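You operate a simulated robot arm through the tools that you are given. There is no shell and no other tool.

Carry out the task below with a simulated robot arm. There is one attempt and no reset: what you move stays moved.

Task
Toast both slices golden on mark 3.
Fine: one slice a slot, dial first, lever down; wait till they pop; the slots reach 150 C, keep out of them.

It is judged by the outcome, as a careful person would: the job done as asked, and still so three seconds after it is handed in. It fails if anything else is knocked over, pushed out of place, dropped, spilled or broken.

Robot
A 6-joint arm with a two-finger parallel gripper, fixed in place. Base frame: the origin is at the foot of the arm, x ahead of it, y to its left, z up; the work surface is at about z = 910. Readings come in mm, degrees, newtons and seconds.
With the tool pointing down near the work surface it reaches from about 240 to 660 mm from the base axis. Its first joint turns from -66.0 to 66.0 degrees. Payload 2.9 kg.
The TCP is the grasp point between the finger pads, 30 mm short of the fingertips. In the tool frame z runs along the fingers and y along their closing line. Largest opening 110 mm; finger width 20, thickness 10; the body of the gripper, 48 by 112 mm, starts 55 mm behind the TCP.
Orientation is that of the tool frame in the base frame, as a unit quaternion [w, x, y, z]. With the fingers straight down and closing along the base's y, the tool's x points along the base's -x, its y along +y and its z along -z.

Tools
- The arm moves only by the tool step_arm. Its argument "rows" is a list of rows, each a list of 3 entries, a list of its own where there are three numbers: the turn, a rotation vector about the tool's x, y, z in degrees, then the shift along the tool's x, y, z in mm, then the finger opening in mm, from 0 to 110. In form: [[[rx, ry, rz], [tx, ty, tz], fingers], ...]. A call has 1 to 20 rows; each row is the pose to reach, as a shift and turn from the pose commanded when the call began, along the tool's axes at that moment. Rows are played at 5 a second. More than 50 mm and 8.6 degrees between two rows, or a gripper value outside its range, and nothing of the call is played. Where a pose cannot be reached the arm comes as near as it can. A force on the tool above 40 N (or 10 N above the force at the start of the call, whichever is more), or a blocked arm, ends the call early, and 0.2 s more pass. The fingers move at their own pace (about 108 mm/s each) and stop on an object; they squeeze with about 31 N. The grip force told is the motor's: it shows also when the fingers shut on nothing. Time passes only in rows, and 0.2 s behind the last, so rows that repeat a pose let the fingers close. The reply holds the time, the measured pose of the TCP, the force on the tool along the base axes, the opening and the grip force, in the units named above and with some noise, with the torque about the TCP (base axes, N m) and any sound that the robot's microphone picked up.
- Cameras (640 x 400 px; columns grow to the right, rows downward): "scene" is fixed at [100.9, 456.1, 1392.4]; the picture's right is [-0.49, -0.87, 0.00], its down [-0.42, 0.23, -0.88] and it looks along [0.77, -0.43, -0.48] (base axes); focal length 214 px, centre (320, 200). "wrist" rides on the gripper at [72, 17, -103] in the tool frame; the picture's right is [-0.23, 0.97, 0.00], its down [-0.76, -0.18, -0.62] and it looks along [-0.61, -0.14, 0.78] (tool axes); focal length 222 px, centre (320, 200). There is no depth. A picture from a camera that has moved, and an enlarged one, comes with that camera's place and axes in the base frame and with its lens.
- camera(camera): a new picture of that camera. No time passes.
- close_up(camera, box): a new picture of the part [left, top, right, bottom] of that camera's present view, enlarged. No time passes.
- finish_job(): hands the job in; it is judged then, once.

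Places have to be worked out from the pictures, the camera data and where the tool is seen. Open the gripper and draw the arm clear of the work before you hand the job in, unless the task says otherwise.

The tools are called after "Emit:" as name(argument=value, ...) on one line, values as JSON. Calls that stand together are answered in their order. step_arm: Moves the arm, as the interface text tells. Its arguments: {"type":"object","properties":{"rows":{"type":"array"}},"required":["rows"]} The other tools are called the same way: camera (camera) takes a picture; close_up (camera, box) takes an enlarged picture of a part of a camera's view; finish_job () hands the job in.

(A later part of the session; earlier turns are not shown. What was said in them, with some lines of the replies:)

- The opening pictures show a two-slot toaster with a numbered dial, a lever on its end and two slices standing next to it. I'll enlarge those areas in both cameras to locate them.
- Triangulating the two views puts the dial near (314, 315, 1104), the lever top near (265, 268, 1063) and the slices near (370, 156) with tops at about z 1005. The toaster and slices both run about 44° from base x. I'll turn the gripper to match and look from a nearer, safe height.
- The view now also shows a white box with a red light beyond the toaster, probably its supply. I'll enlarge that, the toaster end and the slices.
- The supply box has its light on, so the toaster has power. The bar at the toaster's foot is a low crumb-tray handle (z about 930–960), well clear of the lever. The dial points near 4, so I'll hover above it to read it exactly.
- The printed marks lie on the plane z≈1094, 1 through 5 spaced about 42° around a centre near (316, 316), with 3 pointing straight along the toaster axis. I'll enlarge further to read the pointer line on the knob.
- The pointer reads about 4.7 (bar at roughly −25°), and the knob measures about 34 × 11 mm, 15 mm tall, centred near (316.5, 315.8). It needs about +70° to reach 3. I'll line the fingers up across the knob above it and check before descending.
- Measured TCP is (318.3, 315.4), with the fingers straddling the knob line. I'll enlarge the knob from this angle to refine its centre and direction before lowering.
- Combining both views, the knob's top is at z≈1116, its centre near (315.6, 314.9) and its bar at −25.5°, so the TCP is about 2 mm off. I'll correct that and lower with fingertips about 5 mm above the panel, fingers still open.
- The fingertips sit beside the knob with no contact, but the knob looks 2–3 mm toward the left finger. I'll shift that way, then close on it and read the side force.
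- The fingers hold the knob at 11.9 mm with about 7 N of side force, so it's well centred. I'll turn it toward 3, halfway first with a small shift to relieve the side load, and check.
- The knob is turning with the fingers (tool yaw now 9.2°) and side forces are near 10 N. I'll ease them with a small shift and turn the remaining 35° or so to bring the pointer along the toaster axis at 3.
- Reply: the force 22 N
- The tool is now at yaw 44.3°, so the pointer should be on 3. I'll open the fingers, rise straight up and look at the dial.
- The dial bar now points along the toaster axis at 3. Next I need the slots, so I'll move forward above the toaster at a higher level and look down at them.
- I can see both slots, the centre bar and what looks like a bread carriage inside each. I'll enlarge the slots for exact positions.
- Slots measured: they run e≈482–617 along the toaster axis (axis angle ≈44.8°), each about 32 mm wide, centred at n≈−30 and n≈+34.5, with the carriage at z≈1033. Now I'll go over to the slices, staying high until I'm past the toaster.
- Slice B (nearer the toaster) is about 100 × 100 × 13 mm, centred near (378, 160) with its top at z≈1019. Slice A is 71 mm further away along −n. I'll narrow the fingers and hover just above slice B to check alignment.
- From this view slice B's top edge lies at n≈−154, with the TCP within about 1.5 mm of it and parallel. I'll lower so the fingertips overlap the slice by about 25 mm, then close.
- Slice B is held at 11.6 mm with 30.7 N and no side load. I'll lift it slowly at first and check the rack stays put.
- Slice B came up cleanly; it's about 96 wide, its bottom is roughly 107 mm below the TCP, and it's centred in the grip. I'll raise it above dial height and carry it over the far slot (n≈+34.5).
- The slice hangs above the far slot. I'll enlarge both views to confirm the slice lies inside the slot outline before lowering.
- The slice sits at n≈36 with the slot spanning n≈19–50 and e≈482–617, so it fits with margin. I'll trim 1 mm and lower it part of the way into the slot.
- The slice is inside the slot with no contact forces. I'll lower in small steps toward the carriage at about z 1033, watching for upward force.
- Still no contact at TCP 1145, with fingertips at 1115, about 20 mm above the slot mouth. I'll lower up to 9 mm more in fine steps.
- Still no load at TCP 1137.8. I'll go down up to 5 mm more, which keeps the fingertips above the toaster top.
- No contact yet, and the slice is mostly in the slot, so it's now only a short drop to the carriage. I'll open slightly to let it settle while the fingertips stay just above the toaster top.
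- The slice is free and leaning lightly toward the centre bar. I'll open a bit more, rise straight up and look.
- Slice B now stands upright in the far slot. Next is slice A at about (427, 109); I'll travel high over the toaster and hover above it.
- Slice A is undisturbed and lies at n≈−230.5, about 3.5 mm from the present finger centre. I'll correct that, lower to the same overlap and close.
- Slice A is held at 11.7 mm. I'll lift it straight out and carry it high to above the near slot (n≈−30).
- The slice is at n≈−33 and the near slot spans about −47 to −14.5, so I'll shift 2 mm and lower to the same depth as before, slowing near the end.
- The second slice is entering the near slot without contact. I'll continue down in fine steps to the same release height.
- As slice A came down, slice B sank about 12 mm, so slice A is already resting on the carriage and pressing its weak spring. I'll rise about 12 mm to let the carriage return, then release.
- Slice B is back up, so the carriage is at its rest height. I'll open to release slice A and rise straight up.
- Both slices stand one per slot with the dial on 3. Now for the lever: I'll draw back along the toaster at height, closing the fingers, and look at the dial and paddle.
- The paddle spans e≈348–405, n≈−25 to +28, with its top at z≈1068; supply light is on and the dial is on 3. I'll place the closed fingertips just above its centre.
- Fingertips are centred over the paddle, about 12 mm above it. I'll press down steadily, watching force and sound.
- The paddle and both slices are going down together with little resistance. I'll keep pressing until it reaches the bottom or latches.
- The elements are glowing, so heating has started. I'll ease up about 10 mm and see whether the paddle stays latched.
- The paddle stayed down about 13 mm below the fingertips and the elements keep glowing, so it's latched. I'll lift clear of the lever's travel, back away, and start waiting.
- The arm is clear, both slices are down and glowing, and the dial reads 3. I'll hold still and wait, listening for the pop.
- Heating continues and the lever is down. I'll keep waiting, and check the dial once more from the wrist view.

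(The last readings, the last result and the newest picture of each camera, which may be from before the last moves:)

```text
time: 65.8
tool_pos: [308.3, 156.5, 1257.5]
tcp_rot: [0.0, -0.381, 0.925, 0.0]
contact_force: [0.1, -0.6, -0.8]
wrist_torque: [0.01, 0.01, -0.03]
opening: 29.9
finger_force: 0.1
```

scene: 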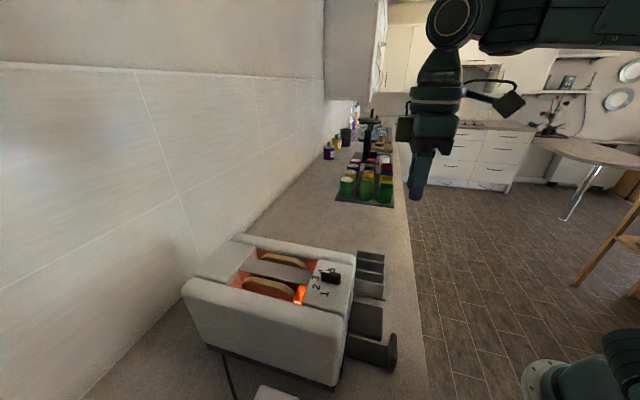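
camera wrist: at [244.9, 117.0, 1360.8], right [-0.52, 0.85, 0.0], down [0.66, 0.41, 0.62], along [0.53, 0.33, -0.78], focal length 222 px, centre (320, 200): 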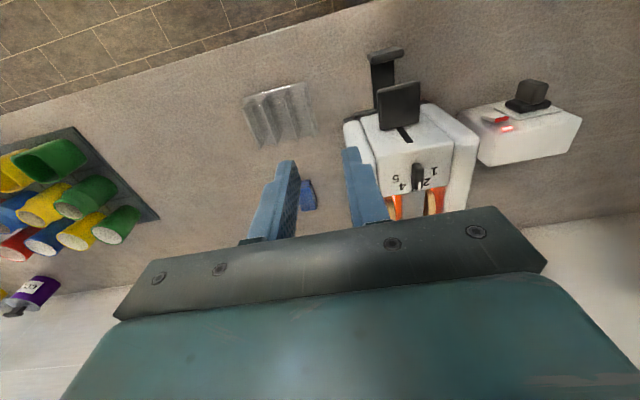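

Correcting for the knob's height, the pointer lies at about 45°, on mark 3. No pop so far at 65.8 s; I'll keep waiting.

Emit:
step_arm(rows=[[[0, 0, 0], [0, 0, 0], 30], [[0, 0, 0], [0, 0, 0], 30], [[0, 0, 0], [0, 0, 0], 30], [[0, 0, 0], [0, 0, 0], 30], [[0, 0, 0], [0, 0, 0], 30], [[0, 0, 0], [0, 0, 0], 30], [[0, 0, 0], [0, 0, 0], 30], [[0, 0, 0], [0, 0, 0], 30], [[0, 0, 0], [0, 0, 0], 30], [[0, 0, 0], [0, 0, 0], 30], [[0, 0, 0], [0, 0, 0], 30], [[0, 0, 0], [0, 0, 0], 30], [[0, 0, 0], [0, 0, 0], 30], [[0, 0, 0], [0, 0, 0], 30], [[0, 0, 0], [0, 0, 0], 30], [[0, 0, 0], [0, 0, 0], 30], [[0, 0, 0], [0, 0, 0], 30], [[0, 0, 0], [0, 0, 0], 30], [[0, 0, 0], [0, 0, 0], 30], [[0, 0, 0], [0, 0, 0], 30]])

Emit:
close_up(camera="scene", box=[180, 210, 420, 390])

```text
time: 70.0
tool_pos: [308.0, 156.3, 1257.1]
tcp_rot: [0.001, -0.381, 0.925, 0.0]
contact_force: [-0.8, 1.2, 0.7]
wrist_torque: [0.04, -0.01, -0.02]
opening: 29.7
finger_force: 0.2
```

```text
2.22 times, centred on (300, 300) of scene
camera zoom: at [100.9, 456.1, 1392.4], right [-0.49, -0.87, 0.0], down [-0.42, 0.23, -0.88], along [0.77, -0.43, -0.48], focal length 477 px, centre (364, -22)
```

zoom: 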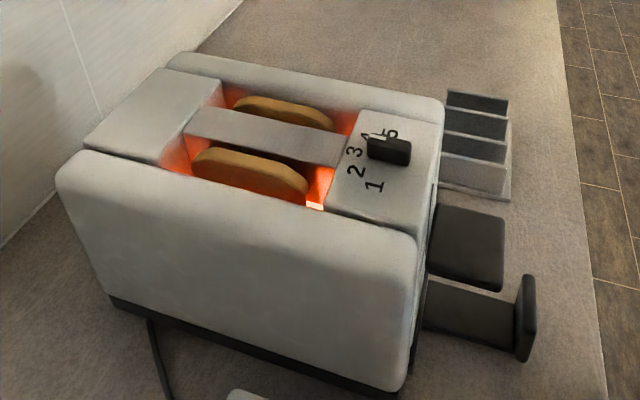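

The slices are slightly darker and still down with the elements on. I'll continue waiting for the pop.

Emit:
step_arm(rows=[[[0, 0, 0], [0, 0, 0], 30], [[0, 0, 0], [0, 0, 0], 30], [[0, 0, 0], [0, 0, 0], 30], [[0, 0, 0], [0, 0, 0], 30], [[0, 0, 0], [0, 0, 0], 30], [[0, 0, 0], [0, 0, 0], 30], [[0, 0, 0], [0, 0, 0], 30], [[0, 0, 0], [0, 0, 0], 30], [[0, 0, 0], [0, 0, 0], 30], [[0, 0, 0], [0, 0, 0], 30], [[0, 0, 0], [0, 0, 0], 30], [[0, 0, 0], [0, 0, 0], 30], [[0, 0, 0], [0, 0, 0], 30], [[0, 0, 0], [0, 0, 0], 30], [[0, 0, 0], [0, 0, 0], 30], [[0, 0, 0], [0, 0, 0], 30], [[0, 0, 0], [0, 0, 0], 30], [[0, 0, 0], [0, 0, 0], 30], [[0, 0, 0], [0, 0, 0], 30], [[0, 0, 0], [0, 0, 0], 30]])

Emit:
close_up(camera="scene", box=[180, 210, 420, 390])

```text
time: 74.2
tool_pos: [308.5, 157.7, 1257.5]
tcp_rot: [0.0, -0.381, 0.925, 0.001]
contact_force: [0.4, -0.5, -0.1]
wrist_torque: [0.0, 0.01, -0.01]
opening: 30.3
finger_force: 0.1
```

```text
2.22 times, centred on (300, 300) of scene
camera zoom: at [100.9, 456.1, 1392.4], right [-0.49, -0.87, 0.0], down [-0.42, 0.23, -0.88], along [0.77, -0.43, -0.48], focal length 477 px, centre (364, -22)
```

zoom: 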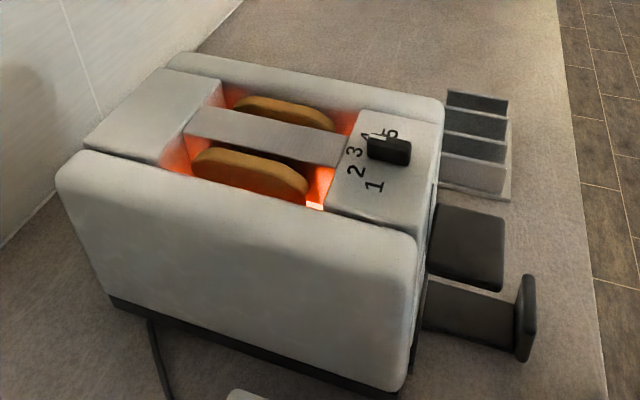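

Both slices are browning evenly and still down. I'll keep the arm still and wait on.

Emit:
step_arm(rows=[[[0, 0, 0], [0, 0, 0], 30], [[0, 0, 0], [0, 0, 0], 30], [[0, 0, 0], [0, 0, 0], 30], [[0, 0, 0], [0, 0, 0], 30], [[0, 0, 0], [0, 0, 0], 30], [[0, 0, 0], [0, 0, 0], 30], [[0, 0, 0], [0, 0, 0], 30], [[0, 0, 0], [0, 0, 0], 30], [[0, 0, 0], [0, 0, 0], 30], [[0, 0, 0], [0, 0, 0], 30], [[0, 0, 0], [0, 0, 0], 30], [[0, 0, 0], [0, 0, 0], 30], [[0, 0, 0], [0, 0, 0], 30], [[0, 0, 0], [0, 0, 0], 30], [[0, 0, 0], [0, 0, 0], 30], [[0, 0, 0], [0, 0, 0], 30], [[0, 0, 0], [0, 0, 0], 30], [[0, 0, 0], [0, 0, 0], 30], [[0, 0, 0], [0, 0, 0], 30], [[0, 0, 0], [0, 0, 0], 30]])

Emit:
close_up(camera="scene", box=[180, 210, 420, 390])

```text
time: 78.4
tool_pos: [308.1, 157.0, 1257.3]
tcp_rot: [0.001, -0.38, 0.925, 0.0]
contact_force: [0.4, 0.1, 0.0]
wrist_torque: [0.0, -0.01, 0.01]
opening: 30.0
finger_force: 0.1
```

```text
2.22 times, centred on (300, 300) of scene
camera zoom: at [100.9, 456.1, 1392.4], right [-0.49, -0.87, 0.0], down [-0.42, 0.23, -0.88], along [0.77, -0.43, -0.48], focal length 477 px, centre (364, -22)
```

zoom: 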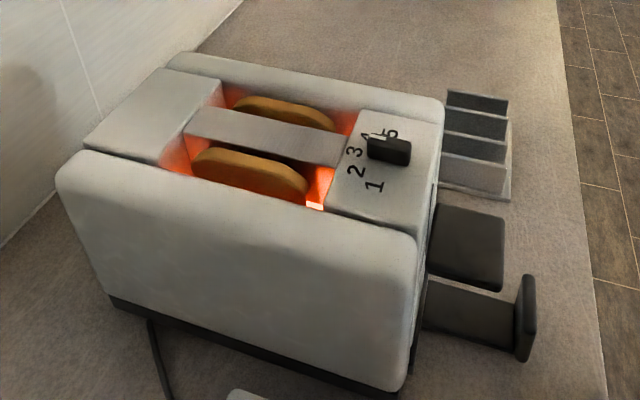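

The slices are turning golden and haven't popped yet at 78 s. Waiting on.

Emit:
step_arm(rows=[[[0, 0, 0], [0, 0, 0], 30], [[0, 0, 0], [0, 0, 0], 30], [[0, 0, 0], [0, 0, 0], 30], [[0, 0, 0], [0, 0, 0], 30], [[0, 0, 0], [0, 0, 0], 30], [[0, 0, 0], [0, 0, 0], 30], [[0, 0, 0], [0, 0, 0], 30], [[0, 0, 0], [0, 0, 0], 30], [[0, 0, 0], [0, 0, 0], 30], [[0, 0, 0], [0, 0, 0], 30], [[0, 0, 0], [0, 0, 0], 30], [[0, 0, 0], [0, 0, 0], 30], [[0, 0, 0], [0, 0, 0], 30], [[0, 0, 0], [0, 0, 0], 30], [[0, 0, 0], [0, 0, 0], 30], [[0, 0, 0], [0, 0, 0], 30], [[0, 0, 0], [0, 0, 0], 30], [[0, 0, 0], [0, 0, 0], 30], [[0, 0, 0], [0, 0, 0], 30], [[0, 0, 0], [0, 0, 0], 30]])

Emit:
close_up(camera="scene", box=[180, 210, 420, 390])

```text
time: 82.6
tool_pos: [308.6, 157.2, 1257.8]
tcp_rot: [0.001, -0.38, 0.925, 0.0]
contact_force: [-0.4, 0.9, -0.1]
wrist_torque: [-0.02, -0.06, -0.01]
opening: 29.9
finger_force: 0.1
```

```text
2.22 times, centred on (300, 300) of scene
camera zoom: at [100.9, 456.1, 1392.4], right [-0.49, -0.87, 0.0], down [-0.42, 0.23, -0.88], along [0.77, -0.43, -0.48], focal length 477 px, centre (364, -22)
```

zoom: 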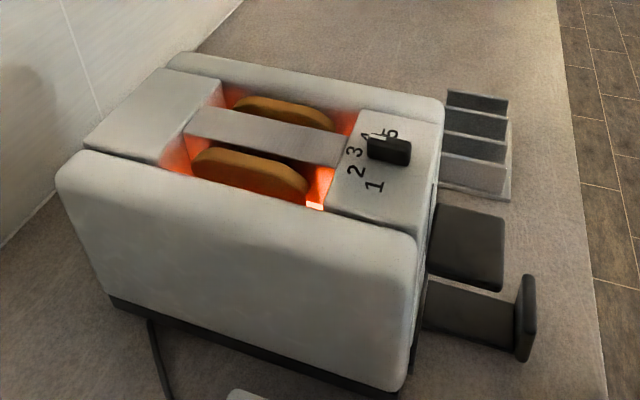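

Still toasting at 82.6 s, and the colour is deepening gradually. I'll wait for the toaster to pop by itself.

Emit:
step_arm(rows=[[[0, 0, 0], [0, 0, 0], 30], [[0, 0, 0], [0, 0, 0], 30], [[0, 0, 0], [0, 0, 0], 30], [[0, 0, 0], [0, 0, 0], 30], [[0, 0, 0], [0, 0, 0], 30], [[0, 0, 0], [0, 0, 0], 30], [[0, 0, 0], [0, 0, 0], 30], [[0, 0, 0], [0, 0, 0], 30], [[0, 0, 0], [0, 0, 0], 30], [[0, 0, 0], [0, 0, 0], 30], [[0, 0, 0], [0, 0, 0], 30], [[0, 0, 0], [0, 0, 0], 30], [[0, 0, 0], [0, 0, 0], 30], [[0, 0, 0], [0, 0, 0], 30], [[0, 0, 0], [0, 0, 0], 30], [[0, 0, 0], [0, 0, 0], 30], [[0, 0, 0], [0, 0, 0], 30], [[0, 0, 0], [0, 0, 0], 30], [[0, 0, 0], [0, 0, 0], 30], [[0, 0, 0], [0, 0, 0], 30]])

Emit:
close_up(camera="scene", box=[180, 210, 420, 390])

```text
time: 86.8
tool_pos: [307.7, 156.7, 1257.9]
tcp_rot: [0.0, -0.38, 0.925, 0.0]
contact_force: [0.4, -0.2, -0.6]
wrist_torque: [0.01, -0.02, -0.04]
opening: 30.0
finger_force: 0.1
```

```text
2.22 times, centred on (300, 300) of scene
camera zoom: at [100.9, 456.1, 1392.4], right [-0.49, -0.87, 0.0], down [-0.42, 0.23, -0.88], along [0.77, -0.43, -0.48], focal length 477 px, centre (364, -22)
```

zoom: 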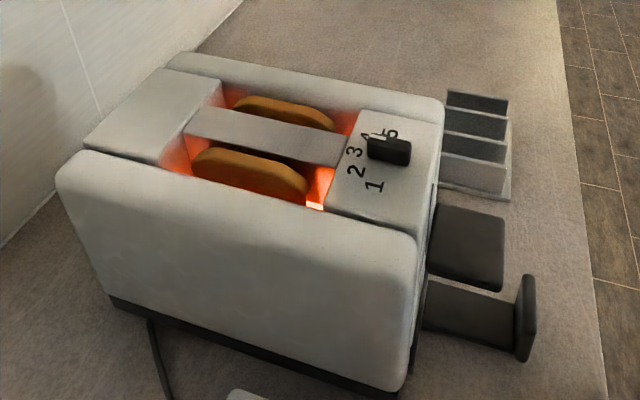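

It's been heating about 33 s with no pop yet. Continuing to wait.

Emit:
step_arm(rows=[[[0, 0, 0], [0, 0, 0], 30], [[0, 0, 0], [0, 0, 0], 30], [[0, 0, 0], [0, 0, 0], 30], [[0, 0, 0], [0, 0, 0], 30], [[0, 0, 0], [0, 0, 0], 30], [[0, 0, 0], [0, 0, 0], 30], [[0, 0, 0], [0, 0, 0], 30], [[0, 0, 0], [0, 0, 0], 30], [[0, 0, 0], [0, 0, 0], 30], [[0, 0, 0], [0, 0, 0], 30], [[0, 0, 0], [0, 0, 0], 30], [[0, 0, 0], [0, 0, 0], 30], [[0, 0, 0], [0, 0, 0], 30], [[0, 0, 0], [0, 0, 0], 30], [[0, 0, 0], [0, 0, 0], 30], [[0, 0, 0], [0, 0, 0], 30], [[0, 0, 0], [0, 0, 0], 30], [[0, 0, 0], [0, 0, 0], 30], [[0, 0, 0], [0, 0, 0], 30], [[0, 0, 0], [0, 0, 0], 30]])

Emit:
close_up(camera="scene", box=[180, 210, 420, 390])

```text
time: 91.0
tool_pos: [307.9, 156.5, 1258.0]
tcp_rot: [0.0, -0.38, 0.925, 0.001]
contact_force: [-0.4, 0.8, -0.4]
wrist_torque: [0.03, 0.01, 0.01]
opening: 30.1
finger_force: 0.0
```

```text
2.22 times, centred on (300, 300) of scene
camera zoom: at [100.9, 456.1, 1392.4], right [-0.49, -0.87, 0.0], down [-0.42, 0.23, -0.88], along [0.77, -0.43, -0.48], focal length 477 px, centre (364, -22)
```

zoom: 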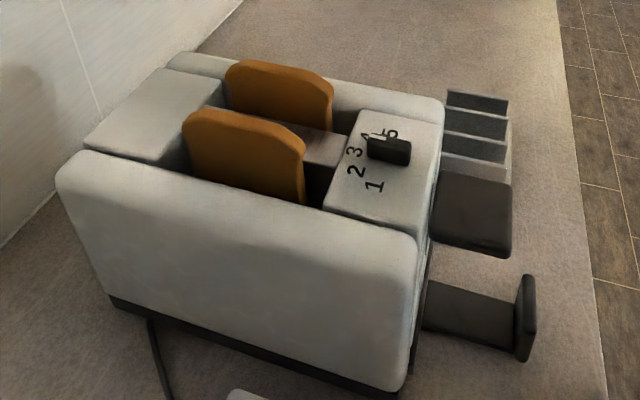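

The toaster popped at mark 3: both slices are up, evenly golden, and the elements are off. I'll open the gripper, draw the arm up and away, and take a last look.

Emit:
step_arm(rows=[[[0, 0, 0], [10, -10, -15], 50], [[0, 0, 0], [20, -20, -35], 80], [[0, 0, 0], [30, -35, -55], 110], [[0, 0, 0], [40, -50, -75], 110], [[0, 0, 0], [40, -50, -80], 110], [[0, 0, 0], [40, -50, -80], 110]])

Emit:
camera(camera="scene")

Emit:
camera(camera="wrist")

Emit:
close_up(camera="scene", box=[180, 210, 420, 390])

```text
time: 92.4
tool_pos: [314.8, 90.9, 1338.1]
tcp_rot: [0.001, -0.38, 0.925, 0.0]
contact_force: [-0.6, -0.2, 0.0]
wrist_torque: [-0.01, -0.02, 0.01]
opening: 110.2
finger_force: 0.0
```

```text
taken
```

scene: 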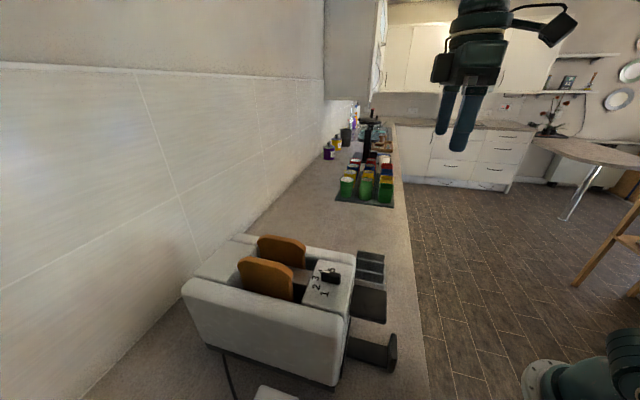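

```text
taken
camera wrist: at [251.7, 50.8, 1440.3], right [-0.52, 0.85, 0.0], down [0.67, 0.41, 0.62], along [0.53, 0.33, -0.78], focal length 222 px, centre (320, 200)
```

wrist: 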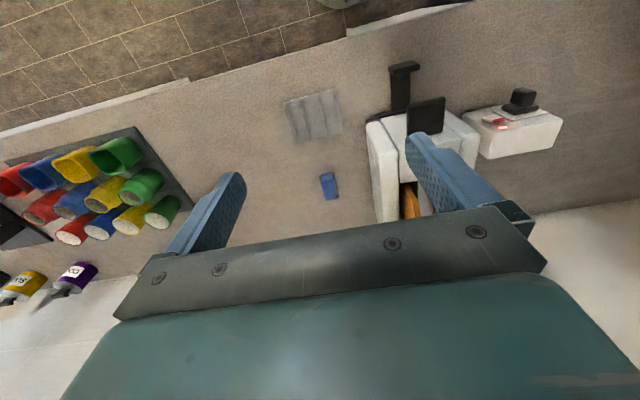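

```text
2.22 times, centred on (300, 300) of scene
camera zoom: at [100.9, 456.1, 1392.4], right [-0.49, -0.87, 0.0], down [-0.42, 0.23, -0.88], along [0.77, -0.43, -0.48], focal length 477 px, centre (364, -22)
```

zoom: 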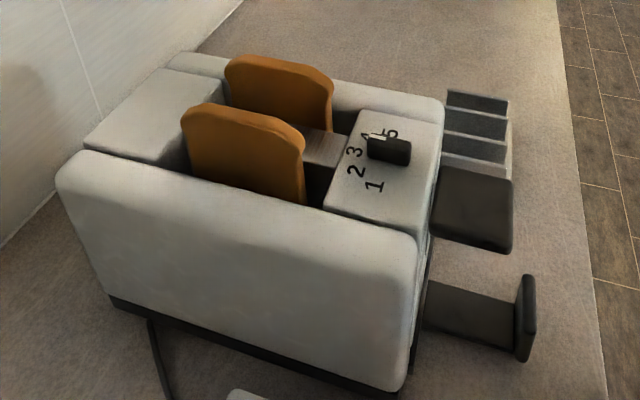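

Both slices have popped and are golden, one in each slot, with the lever up and the dial on 3. The rack, blue item, tray and supply box look undisturbed. The gripper is open and the arm is clear, so I'm handing the job in.

Emit:
finish_job()

```text
The job is handed in.
```

Both slices are toasted golden on mark 3. They popped up by themselves and are standing one in each slot.

I set the dial first: it was between 4 and 5, and I turned it to 3. Then I put a slice in each slot and pressed the lever down. They toasted for about 35 seconds before popping. The fingers stayed above the slots the whole time.

While I was lowering the slices, each one pushed the bread carriage down a little. It sprang back up, and the toaster only started when I pressed the lever.

In the last pictures nothing else looked moved or knocked over. The arm is clear with the gripper open, and the job is handed in.
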